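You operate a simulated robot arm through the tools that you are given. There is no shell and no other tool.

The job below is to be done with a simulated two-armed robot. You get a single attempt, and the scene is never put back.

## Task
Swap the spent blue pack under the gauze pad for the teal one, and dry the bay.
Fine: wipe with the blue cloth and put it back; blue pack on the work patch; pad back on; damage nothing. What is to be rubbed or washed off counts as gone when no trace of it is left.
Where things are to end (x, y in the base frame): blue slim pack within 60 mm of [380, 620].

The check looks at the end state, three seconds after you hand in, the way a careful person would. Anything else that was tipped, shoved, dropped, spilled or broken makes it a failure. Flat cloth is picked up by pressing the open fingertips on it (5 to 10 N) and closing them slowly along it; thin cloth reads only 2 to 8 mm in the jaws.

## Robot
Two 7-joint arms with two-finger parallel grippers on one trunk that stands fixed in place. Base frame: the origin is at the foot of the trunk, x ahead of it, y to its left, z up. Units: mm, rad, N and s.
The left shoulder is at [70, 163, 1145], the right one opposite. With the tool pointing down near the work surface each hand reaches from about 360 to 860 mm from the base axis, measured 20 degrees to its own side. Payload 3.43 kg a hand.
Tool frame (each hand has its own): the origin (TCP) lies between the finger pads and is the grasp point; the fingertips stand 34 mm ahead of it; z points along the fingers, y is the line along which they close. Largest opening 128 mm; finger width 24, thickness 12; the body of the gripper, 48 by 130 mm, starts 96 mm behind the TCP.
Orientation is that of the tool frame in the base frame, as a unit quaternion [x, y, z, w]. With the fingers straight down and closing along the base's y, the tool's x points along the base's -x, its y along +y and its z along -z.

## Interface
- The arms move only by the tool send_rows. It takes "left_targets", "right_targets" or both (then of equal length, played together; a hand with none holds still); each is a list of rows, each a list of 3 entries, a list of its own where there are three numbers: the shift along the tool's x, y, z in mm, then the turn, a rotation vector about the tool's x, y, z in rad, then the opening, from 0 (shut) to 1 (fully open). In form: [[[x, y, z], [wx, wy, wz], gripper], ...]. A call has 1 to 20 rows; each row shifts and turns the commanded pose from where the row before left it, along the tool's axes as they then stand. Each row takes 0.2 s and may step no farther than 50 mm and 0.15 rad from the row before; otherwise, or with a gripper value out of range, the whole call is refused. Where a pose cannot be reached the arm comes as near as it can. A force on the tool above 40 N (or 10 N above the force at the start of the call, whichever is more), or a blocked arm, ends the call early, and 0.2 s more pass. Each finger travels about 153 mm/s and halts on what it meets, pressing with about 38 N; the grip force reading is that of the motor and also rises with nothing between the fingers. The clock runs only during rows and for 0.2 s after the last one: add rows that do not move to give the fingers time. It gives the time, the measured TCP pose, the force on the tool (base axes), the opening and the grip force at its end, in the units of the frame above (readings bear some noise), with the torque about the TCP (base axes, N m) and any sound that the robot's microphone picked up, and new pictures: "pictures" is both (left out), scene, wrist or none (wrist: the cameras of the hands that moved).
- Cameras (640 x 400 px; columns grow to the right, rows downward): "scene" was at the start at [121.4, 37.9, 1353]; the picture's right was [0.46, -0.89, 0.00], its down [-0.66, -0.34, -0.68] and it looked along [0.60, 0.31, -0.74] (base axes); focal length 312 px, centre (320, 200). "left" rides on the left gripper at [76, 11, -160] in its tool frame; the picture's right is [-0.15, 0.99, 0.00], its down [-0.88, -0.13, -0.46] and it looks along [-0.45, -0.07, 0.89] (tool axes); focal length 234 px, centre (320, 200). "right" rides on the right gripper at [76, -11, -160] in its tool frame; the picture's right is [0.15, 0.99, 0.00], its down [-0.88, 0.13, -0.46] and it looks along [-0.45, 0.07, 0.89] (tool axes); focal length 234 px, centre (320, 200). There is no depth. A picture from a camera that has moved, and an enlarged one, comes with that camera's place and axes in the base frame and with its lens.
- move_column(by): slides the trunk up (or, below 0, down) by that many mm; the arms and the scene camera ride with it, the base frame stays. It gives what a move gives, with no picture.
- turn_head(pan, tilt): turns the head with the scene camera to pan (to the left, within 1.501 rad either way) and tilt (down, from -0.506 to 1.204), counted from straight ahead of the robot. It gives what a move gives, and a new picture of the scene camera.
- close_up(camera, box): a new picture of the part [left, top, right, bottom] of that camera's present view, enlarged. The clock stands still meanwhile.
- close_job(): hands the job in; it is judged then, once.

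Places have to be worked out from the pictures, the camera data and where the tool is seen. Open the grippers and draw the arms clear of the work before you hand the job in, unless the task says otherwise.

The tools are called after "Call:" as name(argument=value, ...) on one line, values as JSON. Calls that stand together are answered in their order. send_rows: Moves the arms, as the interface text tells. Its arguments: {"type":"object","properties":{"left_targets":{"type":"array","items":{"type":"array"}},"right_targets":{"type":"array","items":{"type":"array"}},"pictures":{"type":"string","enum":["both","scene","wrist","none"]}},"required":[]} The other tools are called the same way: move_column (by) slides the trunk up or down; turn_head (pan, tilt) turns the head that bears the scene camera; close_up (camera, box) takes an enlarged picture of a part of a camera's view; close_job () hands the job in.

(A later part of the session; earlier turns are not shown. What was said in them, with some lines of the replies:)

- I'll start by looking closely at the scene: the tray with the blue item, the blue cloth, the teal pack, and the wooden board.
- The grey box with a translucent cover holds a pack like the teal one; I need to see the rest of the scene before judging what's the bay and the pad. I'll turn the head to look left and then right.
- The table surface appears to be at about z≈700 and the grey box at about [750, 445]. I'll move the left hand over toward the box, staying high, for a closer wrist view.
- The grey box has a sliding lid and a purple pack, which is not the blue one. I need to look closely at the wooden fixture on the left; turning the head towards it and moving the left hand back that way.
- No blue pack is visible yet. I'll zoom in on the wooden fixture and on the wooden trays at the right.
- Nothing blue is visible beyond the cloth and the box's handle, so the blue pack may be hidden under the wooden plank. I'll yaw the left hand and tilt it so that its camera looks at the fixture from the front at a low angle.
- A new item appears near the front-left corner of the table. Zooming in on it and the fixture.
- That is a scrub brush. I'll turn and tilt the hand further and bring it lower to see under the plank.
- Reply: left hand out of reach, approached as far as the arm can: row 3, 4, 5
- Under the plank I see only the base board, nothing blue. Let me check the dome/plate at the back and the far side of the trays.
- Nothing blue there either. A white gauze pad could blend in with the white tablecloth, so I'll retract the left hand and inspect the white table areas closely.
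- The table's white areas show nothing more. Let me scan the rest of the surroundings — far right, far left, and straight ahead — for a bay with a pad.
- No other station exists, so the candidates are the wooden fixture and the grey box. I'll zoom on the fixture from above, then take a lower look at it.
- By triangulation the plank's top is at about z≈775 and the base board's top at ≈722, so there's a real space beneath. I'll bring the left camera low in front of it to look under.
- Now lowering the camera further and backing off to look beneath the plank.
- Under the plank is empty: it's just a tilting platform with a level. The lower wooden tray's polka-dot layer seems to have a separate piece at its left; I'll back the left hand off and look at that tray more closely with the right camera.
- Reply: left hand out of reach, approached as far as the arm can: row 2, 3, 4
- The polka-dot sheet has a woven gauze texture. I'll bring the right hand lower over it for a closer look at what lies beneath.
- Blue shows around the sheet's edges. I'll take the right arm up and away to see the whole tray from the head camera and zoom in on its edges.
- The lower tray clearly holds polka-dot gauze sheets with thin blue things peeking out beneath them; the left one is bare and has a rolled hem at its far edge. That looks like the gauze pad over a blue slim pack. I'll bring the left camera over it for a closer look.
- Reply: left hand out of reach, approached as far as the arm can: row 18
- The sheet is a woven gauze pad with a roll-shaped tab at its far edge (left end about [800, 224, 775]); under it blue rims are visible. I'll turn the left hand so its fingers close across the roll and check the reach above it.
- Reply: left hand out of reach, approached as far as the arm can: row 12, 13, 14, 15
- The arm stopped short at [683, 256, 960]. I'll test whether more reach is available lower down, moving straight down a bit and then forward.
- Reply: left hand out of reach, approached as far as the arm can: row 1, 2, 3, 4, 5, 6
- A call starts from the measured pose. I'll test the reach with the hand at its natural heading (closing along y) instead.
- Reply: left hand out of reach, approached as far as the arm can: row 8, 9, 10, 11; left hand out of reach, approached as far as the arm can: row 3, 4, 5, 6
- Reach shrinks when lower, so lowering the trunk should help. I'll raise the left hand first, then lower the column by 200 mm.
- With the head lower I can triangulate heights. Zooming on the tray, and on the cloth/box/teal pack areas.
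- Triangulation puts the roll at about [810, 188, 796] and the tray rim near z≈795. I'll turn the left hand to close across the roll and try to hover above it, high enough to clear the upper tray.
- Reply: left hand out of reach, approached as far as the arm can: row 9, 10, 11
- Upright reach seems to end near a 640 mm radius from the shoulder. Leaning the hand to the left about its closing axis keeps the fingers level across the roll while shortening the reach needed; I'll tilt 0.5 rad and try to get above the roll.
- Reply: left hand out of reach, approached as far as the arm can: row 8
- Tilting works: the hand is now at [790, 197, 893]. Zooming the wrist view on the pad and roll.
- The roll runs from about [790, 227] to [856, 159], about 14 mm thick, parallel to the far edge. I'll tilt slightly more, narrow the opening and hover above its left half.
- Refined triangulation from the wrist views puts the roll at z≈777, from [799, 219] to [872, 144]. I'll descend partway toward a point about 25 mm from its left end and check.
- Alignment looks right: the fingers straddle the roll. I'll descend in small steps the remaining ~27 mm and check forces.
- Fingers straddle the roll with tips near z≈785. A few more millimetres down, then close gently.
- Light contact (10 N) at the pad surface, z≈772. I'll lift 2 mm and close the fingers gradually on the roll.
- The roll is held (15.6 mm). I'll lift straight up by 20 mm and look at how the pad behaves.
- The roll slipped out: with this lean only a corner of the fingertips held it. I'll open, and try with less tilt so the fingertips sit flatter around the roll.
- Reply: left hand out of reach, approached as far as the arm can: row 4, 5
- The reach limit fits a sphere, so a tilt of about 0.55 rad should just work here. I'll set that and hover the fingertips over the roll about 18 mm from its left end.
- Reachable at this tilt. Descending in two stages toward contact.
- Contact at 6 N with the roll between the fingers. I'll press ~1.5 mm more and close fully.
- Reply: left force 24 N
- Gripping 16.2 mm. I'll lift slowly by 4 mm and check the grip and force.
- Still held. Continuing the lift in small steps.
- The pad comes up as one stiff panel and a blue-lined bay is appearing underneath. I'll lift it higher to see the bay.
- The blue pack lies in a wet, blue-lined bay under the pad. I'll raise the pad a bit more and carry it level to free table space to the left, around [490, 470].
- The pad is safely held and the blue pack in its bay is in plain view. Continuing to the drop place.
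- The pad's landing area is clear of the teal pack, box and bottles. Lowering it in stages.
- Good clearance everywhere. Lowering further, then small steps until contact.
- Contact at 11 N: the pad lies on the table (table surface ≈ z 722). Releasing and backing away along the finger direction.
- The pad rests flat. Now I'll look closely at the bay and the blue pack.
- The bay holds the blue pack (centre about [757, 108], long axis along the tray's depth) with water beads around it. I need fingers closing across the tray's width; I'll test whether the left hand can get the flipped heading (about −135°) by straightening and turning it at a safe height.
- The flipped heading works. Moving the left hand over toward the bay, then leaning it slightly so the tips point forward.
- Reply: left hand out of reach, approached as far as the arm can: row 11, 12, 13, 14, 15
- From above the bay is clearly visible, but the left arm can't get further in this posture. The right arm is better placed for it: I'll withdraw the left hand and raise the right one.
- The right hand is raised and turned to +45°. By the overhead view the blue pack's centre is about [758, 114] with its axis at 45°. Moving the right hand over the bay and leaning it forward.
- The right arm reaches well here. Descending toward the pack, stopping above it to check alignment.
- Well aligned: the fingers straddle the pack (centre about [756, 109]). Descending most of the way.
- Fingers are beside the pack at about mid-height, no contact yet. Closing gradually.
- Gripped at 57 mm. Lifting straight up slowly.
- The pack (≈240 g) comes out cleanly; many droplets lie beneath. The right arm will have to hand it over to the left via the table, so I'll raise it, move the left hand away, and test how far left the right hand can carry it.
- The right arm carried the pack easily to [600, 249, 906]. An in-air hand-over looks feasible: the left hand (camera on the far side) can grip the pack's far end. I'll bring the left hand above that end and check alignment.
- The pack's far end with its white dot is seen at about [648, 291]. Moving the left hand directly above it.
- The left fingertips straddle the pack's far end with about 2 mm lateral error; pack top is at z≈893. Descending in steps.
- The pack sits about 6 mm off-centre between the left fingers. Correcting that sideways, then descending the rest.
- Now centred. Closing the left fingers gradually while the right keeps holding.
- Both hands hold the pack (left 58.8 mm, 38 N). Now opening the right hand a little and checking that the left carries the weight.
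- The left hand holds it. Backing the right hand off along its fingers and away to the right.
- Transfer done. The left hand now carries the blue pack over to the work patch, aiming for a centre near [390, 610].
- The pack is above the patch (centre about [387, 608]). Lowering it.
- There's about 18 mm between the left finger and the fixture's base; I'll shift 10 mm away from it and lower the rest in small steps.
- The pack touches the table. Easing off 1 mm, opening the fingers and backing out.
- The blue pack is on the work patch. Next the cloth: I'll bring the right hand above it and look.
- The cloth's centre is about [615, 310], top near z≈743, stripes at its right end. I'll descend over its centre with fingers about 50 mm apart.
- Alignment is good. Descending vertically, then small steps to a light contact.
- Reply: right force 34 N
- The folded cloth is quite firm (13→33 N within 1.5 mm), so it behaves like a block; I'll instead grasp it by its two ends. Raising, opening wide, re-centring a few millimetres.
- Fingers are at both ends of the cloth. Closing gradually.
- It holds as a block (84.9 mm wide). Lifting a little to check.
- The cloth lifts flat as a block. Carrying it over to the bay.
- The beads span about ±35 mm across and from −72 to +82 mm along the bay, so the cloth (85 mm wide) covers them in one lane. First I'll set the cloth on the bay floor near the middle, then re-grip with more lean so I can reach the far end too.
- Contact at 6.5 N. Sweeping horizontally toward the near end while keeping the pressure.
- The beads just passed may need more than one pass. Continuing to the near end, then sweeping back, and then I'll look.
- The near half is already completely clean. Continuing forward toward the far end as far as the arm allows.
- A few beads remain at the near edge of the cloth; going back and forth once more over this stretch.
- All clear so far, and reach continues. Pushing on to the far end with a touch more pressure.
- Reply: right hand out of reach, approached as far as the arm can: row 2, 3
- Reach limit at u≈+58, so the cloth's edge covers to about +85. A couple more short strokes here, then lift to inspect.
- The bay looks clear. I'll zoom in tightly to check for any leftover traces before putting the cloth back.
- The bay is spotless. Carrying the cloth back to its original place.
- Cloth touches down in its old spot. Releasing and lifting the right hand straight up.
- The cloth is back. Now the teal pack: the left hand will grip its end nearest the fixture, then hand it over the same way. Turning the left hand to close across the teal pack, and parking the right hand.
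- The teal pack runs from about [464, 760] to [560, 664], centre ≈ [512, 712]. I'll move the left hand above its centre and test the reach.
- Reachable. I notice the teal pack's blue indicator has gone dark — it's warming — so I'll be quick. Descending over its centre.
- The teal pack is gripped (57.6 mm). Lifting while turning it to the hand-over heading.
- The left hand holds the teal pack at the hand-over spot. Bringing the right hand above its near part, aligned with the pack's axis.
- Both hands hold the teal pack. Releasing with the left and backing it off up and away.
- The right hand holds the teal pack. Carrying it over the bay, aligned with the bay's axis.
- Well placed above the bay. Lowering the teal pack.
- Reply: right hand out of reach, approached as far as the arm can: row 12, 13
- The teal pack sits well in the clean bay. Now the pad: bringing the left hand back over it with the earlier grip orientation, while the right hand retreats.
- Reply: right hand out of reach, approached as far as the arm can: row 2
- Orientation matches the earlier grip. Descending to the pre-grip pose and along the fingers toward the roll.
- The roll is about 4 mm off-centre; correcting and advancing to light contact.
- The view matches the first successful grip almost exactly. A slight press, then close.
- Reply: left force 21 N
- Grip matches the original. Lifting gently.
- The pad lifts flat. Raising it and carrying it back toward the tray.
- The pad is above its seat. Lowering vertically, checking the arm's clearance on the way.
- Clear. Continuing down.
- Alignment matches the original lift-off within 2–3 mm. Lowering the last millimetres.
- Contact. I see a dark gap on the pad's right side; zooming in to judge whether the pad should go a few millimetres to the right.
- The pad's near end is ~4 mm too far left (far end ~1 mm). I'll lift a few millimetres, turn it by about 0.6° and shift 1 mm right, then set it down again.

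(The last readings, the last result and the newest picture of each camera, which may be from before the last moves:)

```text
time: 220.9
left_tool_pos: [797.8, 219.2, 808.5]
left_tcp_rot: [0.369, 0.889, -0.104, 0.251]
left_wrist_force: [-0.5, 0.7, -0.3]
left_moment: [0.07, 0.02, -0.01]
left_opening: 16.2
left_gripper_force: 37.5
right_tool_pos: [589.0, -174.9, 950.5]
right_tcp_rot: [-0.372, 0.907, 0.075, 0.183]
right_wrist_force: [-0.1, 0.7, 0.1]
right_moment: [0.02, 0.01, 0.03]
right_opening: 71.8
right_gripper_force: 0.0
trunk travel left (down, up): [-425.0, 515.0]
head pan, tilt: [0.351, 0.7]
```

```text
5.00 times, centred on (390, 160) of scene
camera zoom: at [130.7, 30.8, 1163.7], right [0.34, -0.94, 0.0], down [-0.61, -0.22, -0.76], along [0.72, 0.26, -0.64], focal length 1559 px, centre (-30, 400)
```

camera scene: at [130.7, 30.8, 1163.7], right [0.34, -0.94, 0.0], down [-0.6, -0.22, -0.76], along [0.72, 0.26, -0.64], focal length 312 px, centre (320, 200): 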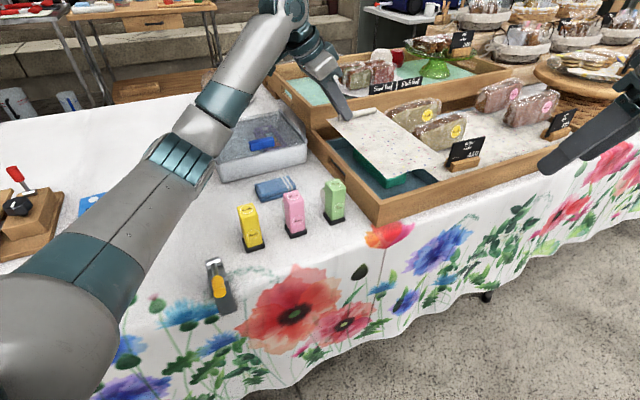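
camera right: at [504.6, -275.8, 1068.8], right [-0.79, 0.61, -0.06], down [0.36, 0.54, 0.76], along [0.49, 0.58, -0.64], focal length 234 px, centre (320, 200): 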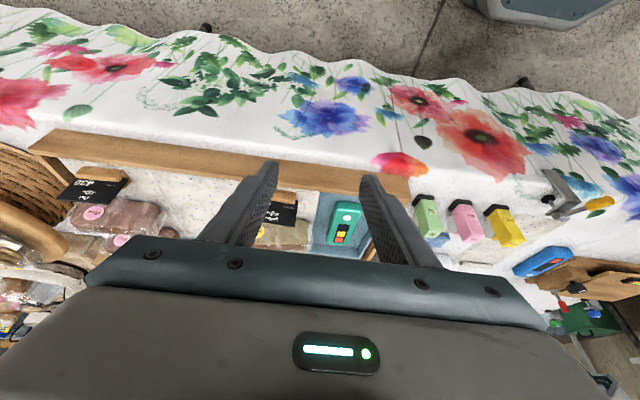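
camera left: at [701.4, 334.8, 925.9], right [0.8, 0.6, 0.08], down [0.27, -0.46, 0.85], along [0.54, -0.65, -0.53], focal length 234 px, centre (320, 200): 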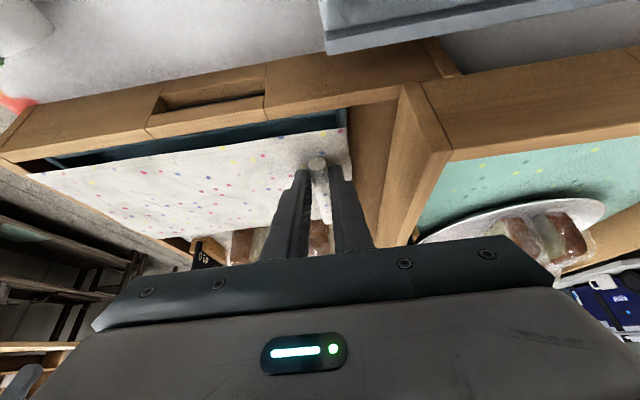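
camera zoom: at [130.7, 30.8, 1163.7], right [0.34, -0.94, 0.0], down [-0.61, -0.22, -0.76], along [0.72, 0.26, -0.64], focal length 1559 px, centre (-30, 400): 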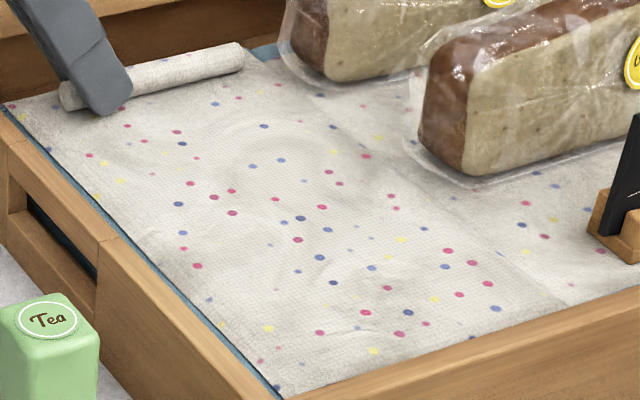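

Much better: the blue rim shows on the left as originally. Shifting back a hair and setting it down.

Call:
send_rows(left_targets=[[[0.6, 0, -0.35], [0, 0, 0], 0.0], [[0.6, 0, 1.0], [0, 0, 0], 0.0], [[0, 0, 0], [0, 0, 0], 0.0]], pictures="none")

Call:
close_up(camera="scene", box=[350, 120, 430, 200])

```text
time: 221.7
left_tool_pos: [796.3, 221.1, 807.2]
left_tcp_rot: [0.369, 0.889, -0.104, 0.249]
left_wrist_force: [1.0, -0.2, 2.5]
left_moment: [0.04, 0.02, 0.04]
left_opening: 15.9
left_gripper_force: 37.9
right_tool_pos: [589.7, -174.8, 950.2]
right_tcp_rot: [-0.373, 0.906, 0.076, 0.184]
right_wrist_force: [0.3, 0.7, 0.0]
right_moment: [0.04, -0.01, 0.0]
right_opening: 71.4
right_gripper_force: 0.1
trunk travel left (down, up): [-425.0, 515.0]
head pan, tilt: [0.351, 0.7]
```

```text
5.00 times, centred on (390, 160) of scene
camera zoom: at [130.6, 30.7, 1163.8], right [0.34, -0.94, 0.0], down [-0.6, -0.22, -0.76], along [0.72, 0.26, -0.64], focal length 1559 px, centre (-30, 400)
```

zoom: 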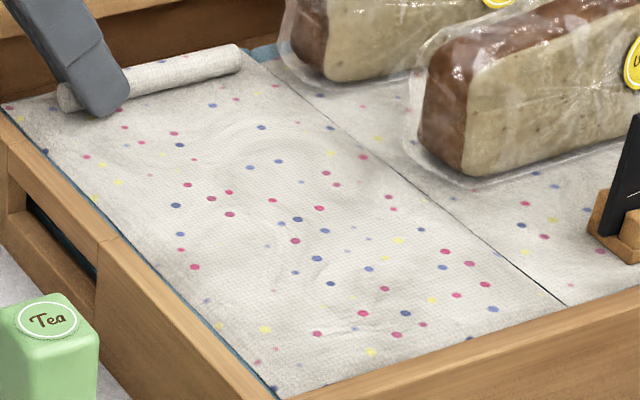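

It now looks just like the original. Releasing gently and withdrawing.

Call:
send_rows(left_targets=[[[0, 0, 0], [0, 0, 0], 0.05], [[0, 0, 0], [0, 0, 0], 0.12], [[0, 0, 0], [0, 0, 0], 0.18], [[0, 0, 0], [0, 0, 0], 0.24], [[0, 0, 0], [0, 0, 0], 0.28], [[-3, 0, -5], [0, 0, 0], 0.28], [[-5.2, 0, -8.5], [0, 0, 0], 0.28], [[-7.8, 0, -12.8], [0, 0, 0], 0.28], [[-13, 0, -21.3], [0, 0, 0], 0.28], [[-15.6, 0, -25.6], [0, 0, 0], 0.28], [[0, 0, -20], [0, 0, 0], 0.28], [[0, 0, 0], [0, 0, 0], 0.28]], pictures="both")

Call:
close_up(camera="scene", box=[310, 100, 430, 200])

```text
time: 224.3
left_tool_pos: [787.3, 228.0, 910.4]
left_tcp_rot: [0.369, 0.889, -0.104, 0.249]
left_wrist_force: [0.2, -0.8, -0.6]
left_moment: [-0.02, 0.02, 0.0]
left_opening: 35.7
left_gripper_force: 0.1
right_tool_pos: [589.9, -175.7, 949.4]
right_tcp_rot: [-0.372, 0.907, 0.076, 0.183]
right_wrist_force: [0.3, 0.1, -1.0]
right_moment: [0.0, -0.01, 0.02]
right_opening: 71.5
right_gripper_force: 0.1
trunk travel left (down, up): [-425.0, 515.0]
head pan, tilt: [0.351, 0.7]
camera scene: at [130.9, 30.7, 1163.6], right [0.34, -0.94, 0.0], down [-0.61, -0.22, -0.76], along [0.72, 0.26, -0.64], focal length 312 px, centre (320, 200)
camera left: at [693.1, 339.8, 1007.9], right [0.79, 0.61, 0.08], down [0.27, -0.46, 0.85], along [0.55, -0.65, -0.53], focal length 234 px, centre (320, 200)
```

scene: 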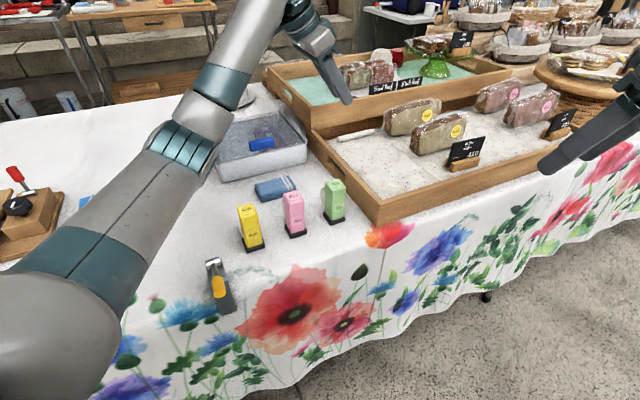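
left: 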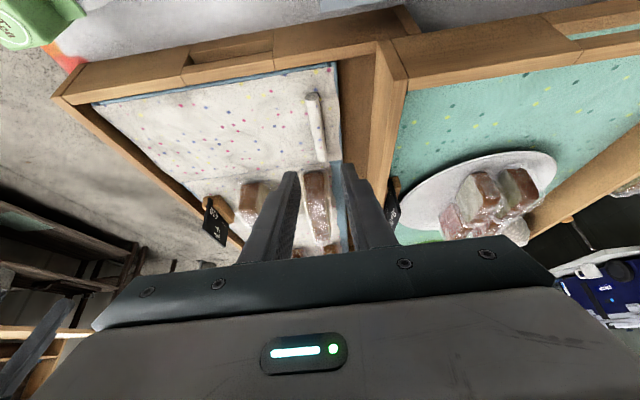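

```text
4.00 times, centred on (370, 150) of scene
camera zoom: at [130.9, 30.7, 1163.6], right [0.34, -0.94, 0.0], down [-0.61, -0.22, -0.76], along [0.72, 0.26, -0.64], focal length 1248 px, centre (120, 400)
```

zoom: 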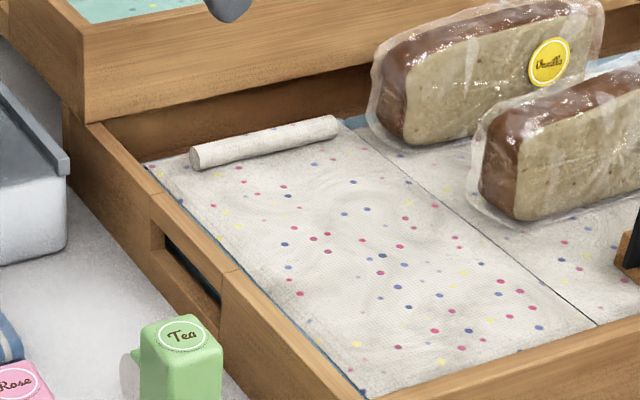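

The pad is back on neatly. Withdrawing the left arm up and away; opening both grippers.

Call:
send_rows(left_targets=[[[-20.9, 0, -34.1], [0, 0, 0], 0.28], [[33.4, 3, -20.5], [0, 0, 0], 0.28], [[33.4, 3, -20.5], [0, 0, 0], 0.28], [[33.4, 3, -20.5], [0, 0, 0], 0.28], [[33.4, 3, -20.5], [0, 0, 0], 0.28], [[33.4, 3, -20.5], [0, 0, 0], 0.4], [[33.4, 3, -20.5], [0, 0, 0], 0.5], [[33.4, 3, -20.5], [0, 0, 0], 0.6], [[33.4, 3, -20.5], [0, 0, 0], 0.8], [[0, 0, 0], [0, 0.135, 0], 1], [[0, 0, 0], [0, 0.135, 0], 1], [[0, 0, 0], [0, 0.135, 0], 1], [[0, 0, 0], [0, 0.135, 0], 1], [[0, 0, -30], [0, 0, -0.14], 1], [[20, 0, -30], [0, 0, -0.14], 1], [[20, 0, 0], [0, 0, -0.14], 1], [[20, 0, 0], [0, 0, -0.14], 1], [[20, 0, 0], [0, 0, 0], 1], [[0, 0, 0], [0, 0, 0], 1]], right_targets=[[[0, 0, 0], [0, 0, 0], 0.6], [[20, -10, -10], [0, 0, 0], 0.7], [[20, -10, -10], [0, 0, 0], 0.8], [[20, -10, -10], [0, 0, 0], 0.9], [[0, 0, 0], [0, 0, 0], 1], [[0, 0, 0], [0, 0, 0], 1], [[0, 0, 0], [0, 0, 0], 1], [[0, 0, 0], [0, 0, 0], 1], [[0, 0, 0], [0, 0, 0], 1], [[0, 0, 0], [0, 0, 0], 1], [[0, 0, 0], [0, 0, 0], 1], [[0, 0, 0], [0, 0, 0], 1], [[0, 0, 0], [0, 0, 0], 1], [[0, 0, 0], [0, 0, 0], 1], [[0, 0, 0], [0, 0, 0], 1], [[0, 0, 0], [0, 0, 0], 1], [[0, 0, 0], [0, 0, 0], 1], [[0, 0, 0], [0, 0, 0], 1], [[0, 0, 0], [0, 0, 0], 1]], pictures="both")

Call:
turn_head(pan=0.6, tilt=0.8)

```text
time: 228.3
left_tool_pos: [511.9, 500.8, 1011.3]
left_tcp_rot: [0.112, 0.994, -0.002, 0.003]
left_wrist_force: [-0.7, -0.7, 0.0]
left_moment: [0.0, 0.0, 0.01]
left_opening: 128.2
left_gripper_force: 0.1
right_tool_pos: [564.1, -244.9, 952.6]
right_tcp_rot: [-0.373, 0.906, 0.076, 0.183]
right_wrist_force: [0.4, 1.0, 0.4]
right_moment: [0.0, -0.01, -0.01]
right_opening: 128.0
right_gripper_force: 0.1
trunk travel left (down, up): [-425.0, 515.0]
head pan, tilt: [0.351, 0.7]
camera scene: at [131.0, 30.6, 1163.6], right [0.34, -0.94, 0.0], down [-0.61, -0.22, -0.76], along [0.72, 0.26, -0.64], focal length 312 px, centre (320, 200)
camera right: at [478.9, -344.8, 1072.2], right [-0.79, 0.61, -0.06], down [0.36, 0.54, 0.76], along [0.49, 0.58, -0.64], focal length 234 px, centre (320, 200)
camera left: at [441.5, 528.6, 1171.0], right [0.36, 0.93, 0.0], down [0.83, -0.32, 0.46], along [0.43, -0.17, -0.89], focal length 234 px, centre (320, 200)
```

scene: 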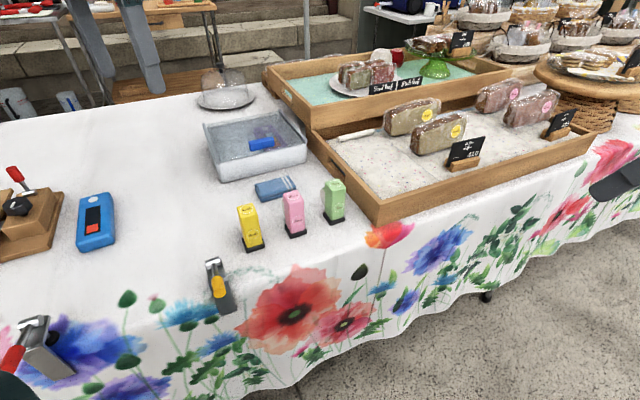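
right: 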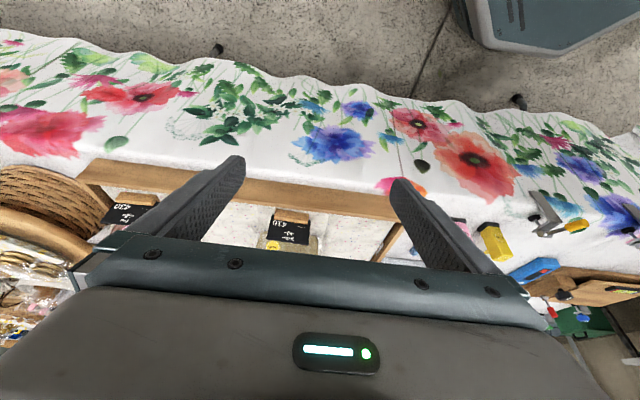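
left: 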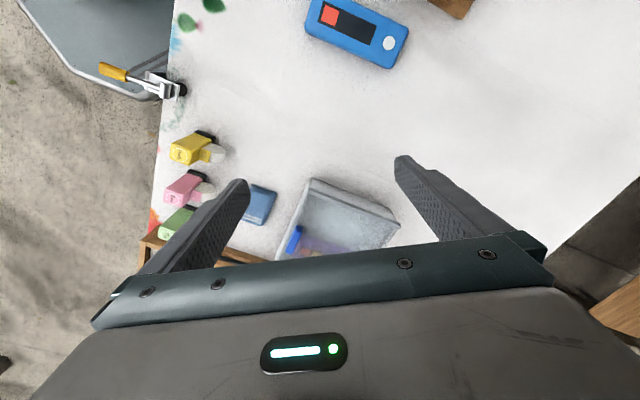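

```text
time: 229.1
left_tool_pos: [512.0, 500.3, 1010.4]
left_tcp_rot: [0.113, 0.994, -0.003, 0.004]
left_wrist_force: [0.3, 0.3, 0.2]
left_moment: [-0.02, 0.03, -0.03]
left_opening: 127.9
left_gripper_force: 0.0
right_tool_pos: [563.7, -244.2, 953.2]
right_tcp_rot: [-0.373, 0.906, 0.076, 0.184]
right_wrist_force: [-0.6, -0.5, 0.3]
right_moment: [-0.02, 0.02, 0.03]
right_opening: 127.8
right_gripper_force: 0.1
trunk travel left (down, up): [-425.0, 515.0]
head pan, tilt: [0.6, 0.799]
camera scene: at [117.5, 47.2, 1155.5], right [0.56, -0.83, 0.0], down [-0.59, -0.4, -0.7], along [0.58, 0.39, -0.72], focal length 312 px, centre (320, 200)
```

scene: 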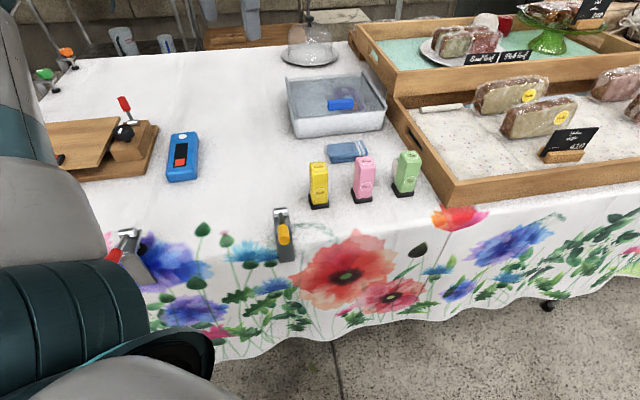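

Everything looks in order. I'll raise the column back and set the head to its starting view to compare the scene with the first picture.

Call:
move_column(by=200)

Call:
turn_head(pan=0.473, tilt=0.829)

Call:
close_up(camera="scene", box=[230, 170, 390, 310])

Call:
close_up(camera="scene", box=[330, 130, 490, 250])

Call:
close_up(camera="scene", box=[230, 100, 390, 200])

```text
time: 231.3
left_tool_pos: [511.2, 501.0, 1211.6]
left_tcp_rot: [0.113, 0.994, -0.004, 0.001]
left_wrist_force: [-0.3, 0.5, -0.7]
left_moment: [-0.04, -0.03, -0.01]
left_opening: 128.0
left_gripper_force: 0.1
right_tool_pos: [563.7, -243.7, 1153.6]
right_tcp_rot: [-0.373, 0.907, 0.076, 0.183]
right_wrist_force: [-0.2, 0.1, 0.7]
right_moment: [0.01, 0.0, -0.02]
right_opening: 128.0
right_gripper_force: 0.0
trunk travel left (down, up): [-625.0, 315.0]
head pan, tilt: [0.6, 0.799]
```

```text
time: 231.9
left_tool_pos: [511.8, 501.1, 1212.7]
left_tcp_rot: [0.113, 0.994, -0.003, 0.002]
left_wrist_force: [-0.4, 0.4, 1.1]
left_moment: [0.01, -0.02, 0.01]
left_opening: 128.1
left_gripper_force: 0.0
right_tool_pos: [564.4, -242.6, 1153.4]
right_tcp_rot: [-0.373, 0.906, 0.075, 0.184]
right_wrist_force: [-0.5, -1.0, 0.3]
right_moment: [-0.01, 0.0, 0.01]
right_opening: 128.1
right_gripper_force: 0.0
trunk travel left (down, up): [-625.0, 315.0]
head pan, tilt: [0.473, 0.829]
camera scene: at [121.4, 37.8, 1353.1], right [0.46, -0.89, 0.0], down [-0.66, -0.34, -0.68], along [0.6, 0.31, -0.74], focal length 312 px, centre (320, 200)
```

scene: 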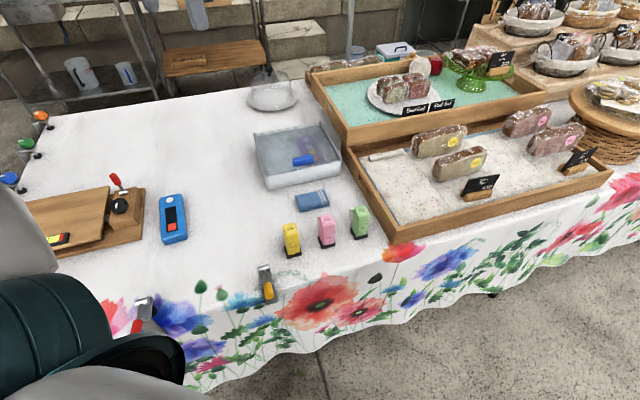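

```text
2.86 times, centred on (310, 240) of scene
camera zoom: at [121.4, 37.8, 1353.1], right [0.46, -0.89, 0.0], down [-0.66, -0.34, -0.68], along [0.6, 0.31, -0.74], focal length 891 px, centre (349, 86)
```

zoom: 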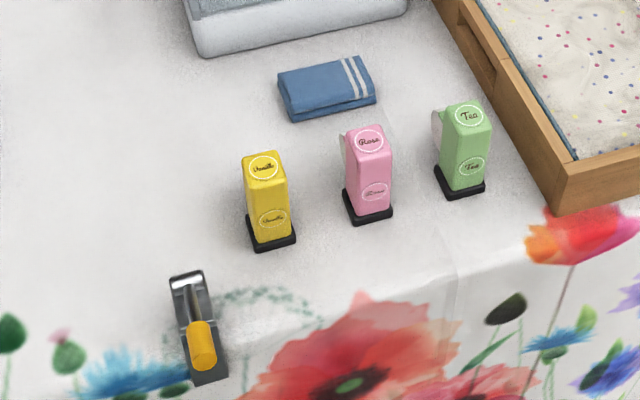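

```text
3.33 times, centred on (410, 190) of scene
camera zoom: at [121.4, 37.8, 1353.1], right [0.46, -0.89, 0.0], down [-0.66, -0.34, -0.68], along [0.6, 0.31, -0.74], focal length 1040 px, centre (20, 233)
```

zoom: 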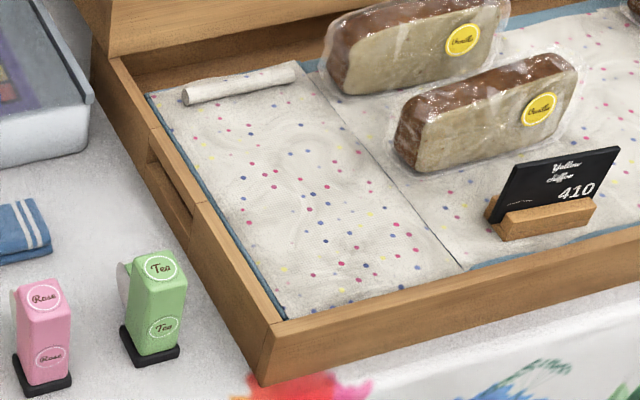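

```text
4.00 times, centred on (310, 150) of scene
camera zoom: at [121.4, 37.8, 1353.1], right [0.46, -0.89, 0.0], down [-0.66, -0.34, -0.68], along [0.6, 0.31, -0.74], focal length 1248 px, centre (360, 400)
```

zoom: 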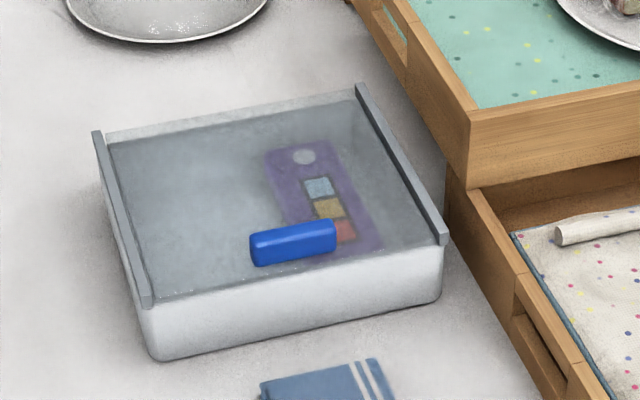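

The scene matches the start except for the intended changes. The blue pack is on the work patch, about 30 mm from its mark. The teal pack is in the dry bay under the pad, and the cloth is back in place. Both grippers are open and clear, so I'm handing in.

Call:
close_job()

```text
The job is handed in.
```

I swapped the packs, dried the bay and handed the job in. There was no verdict in the reply, so I don't know whether it passed.

- **Blue pack:** it is on the work patch. I put its centre at about [395, 600], roughly 25–35 mm from [380, 620]; the camera estimates vary, but all fall within 60 mm.
- **Teal pack:** it lies along the bay where the blue one was, with its white dot at the near end instead of the far end. Its blue indicator square was lit at the start and was dark when I picked it up about 170 s in. Red and yellow were still lit when I put the pad on.
- **Bay:** I wiped it with the blue cloth in several passes. Close-ups showed no droplets left, except for a far corner the hand partly hid.
- **Cloth:** it is back in its original spot, turned by about 2°.
- **Pad:** it sits as it did at the start, with the thin seam on the right and the blue rim showing on the left. My first grip on its roll slipped and moved it slightly. I corrected that when putting it back.

The rest of the stall looks the same as in the first picture. Both grippers are open and the arms are clear of the table.
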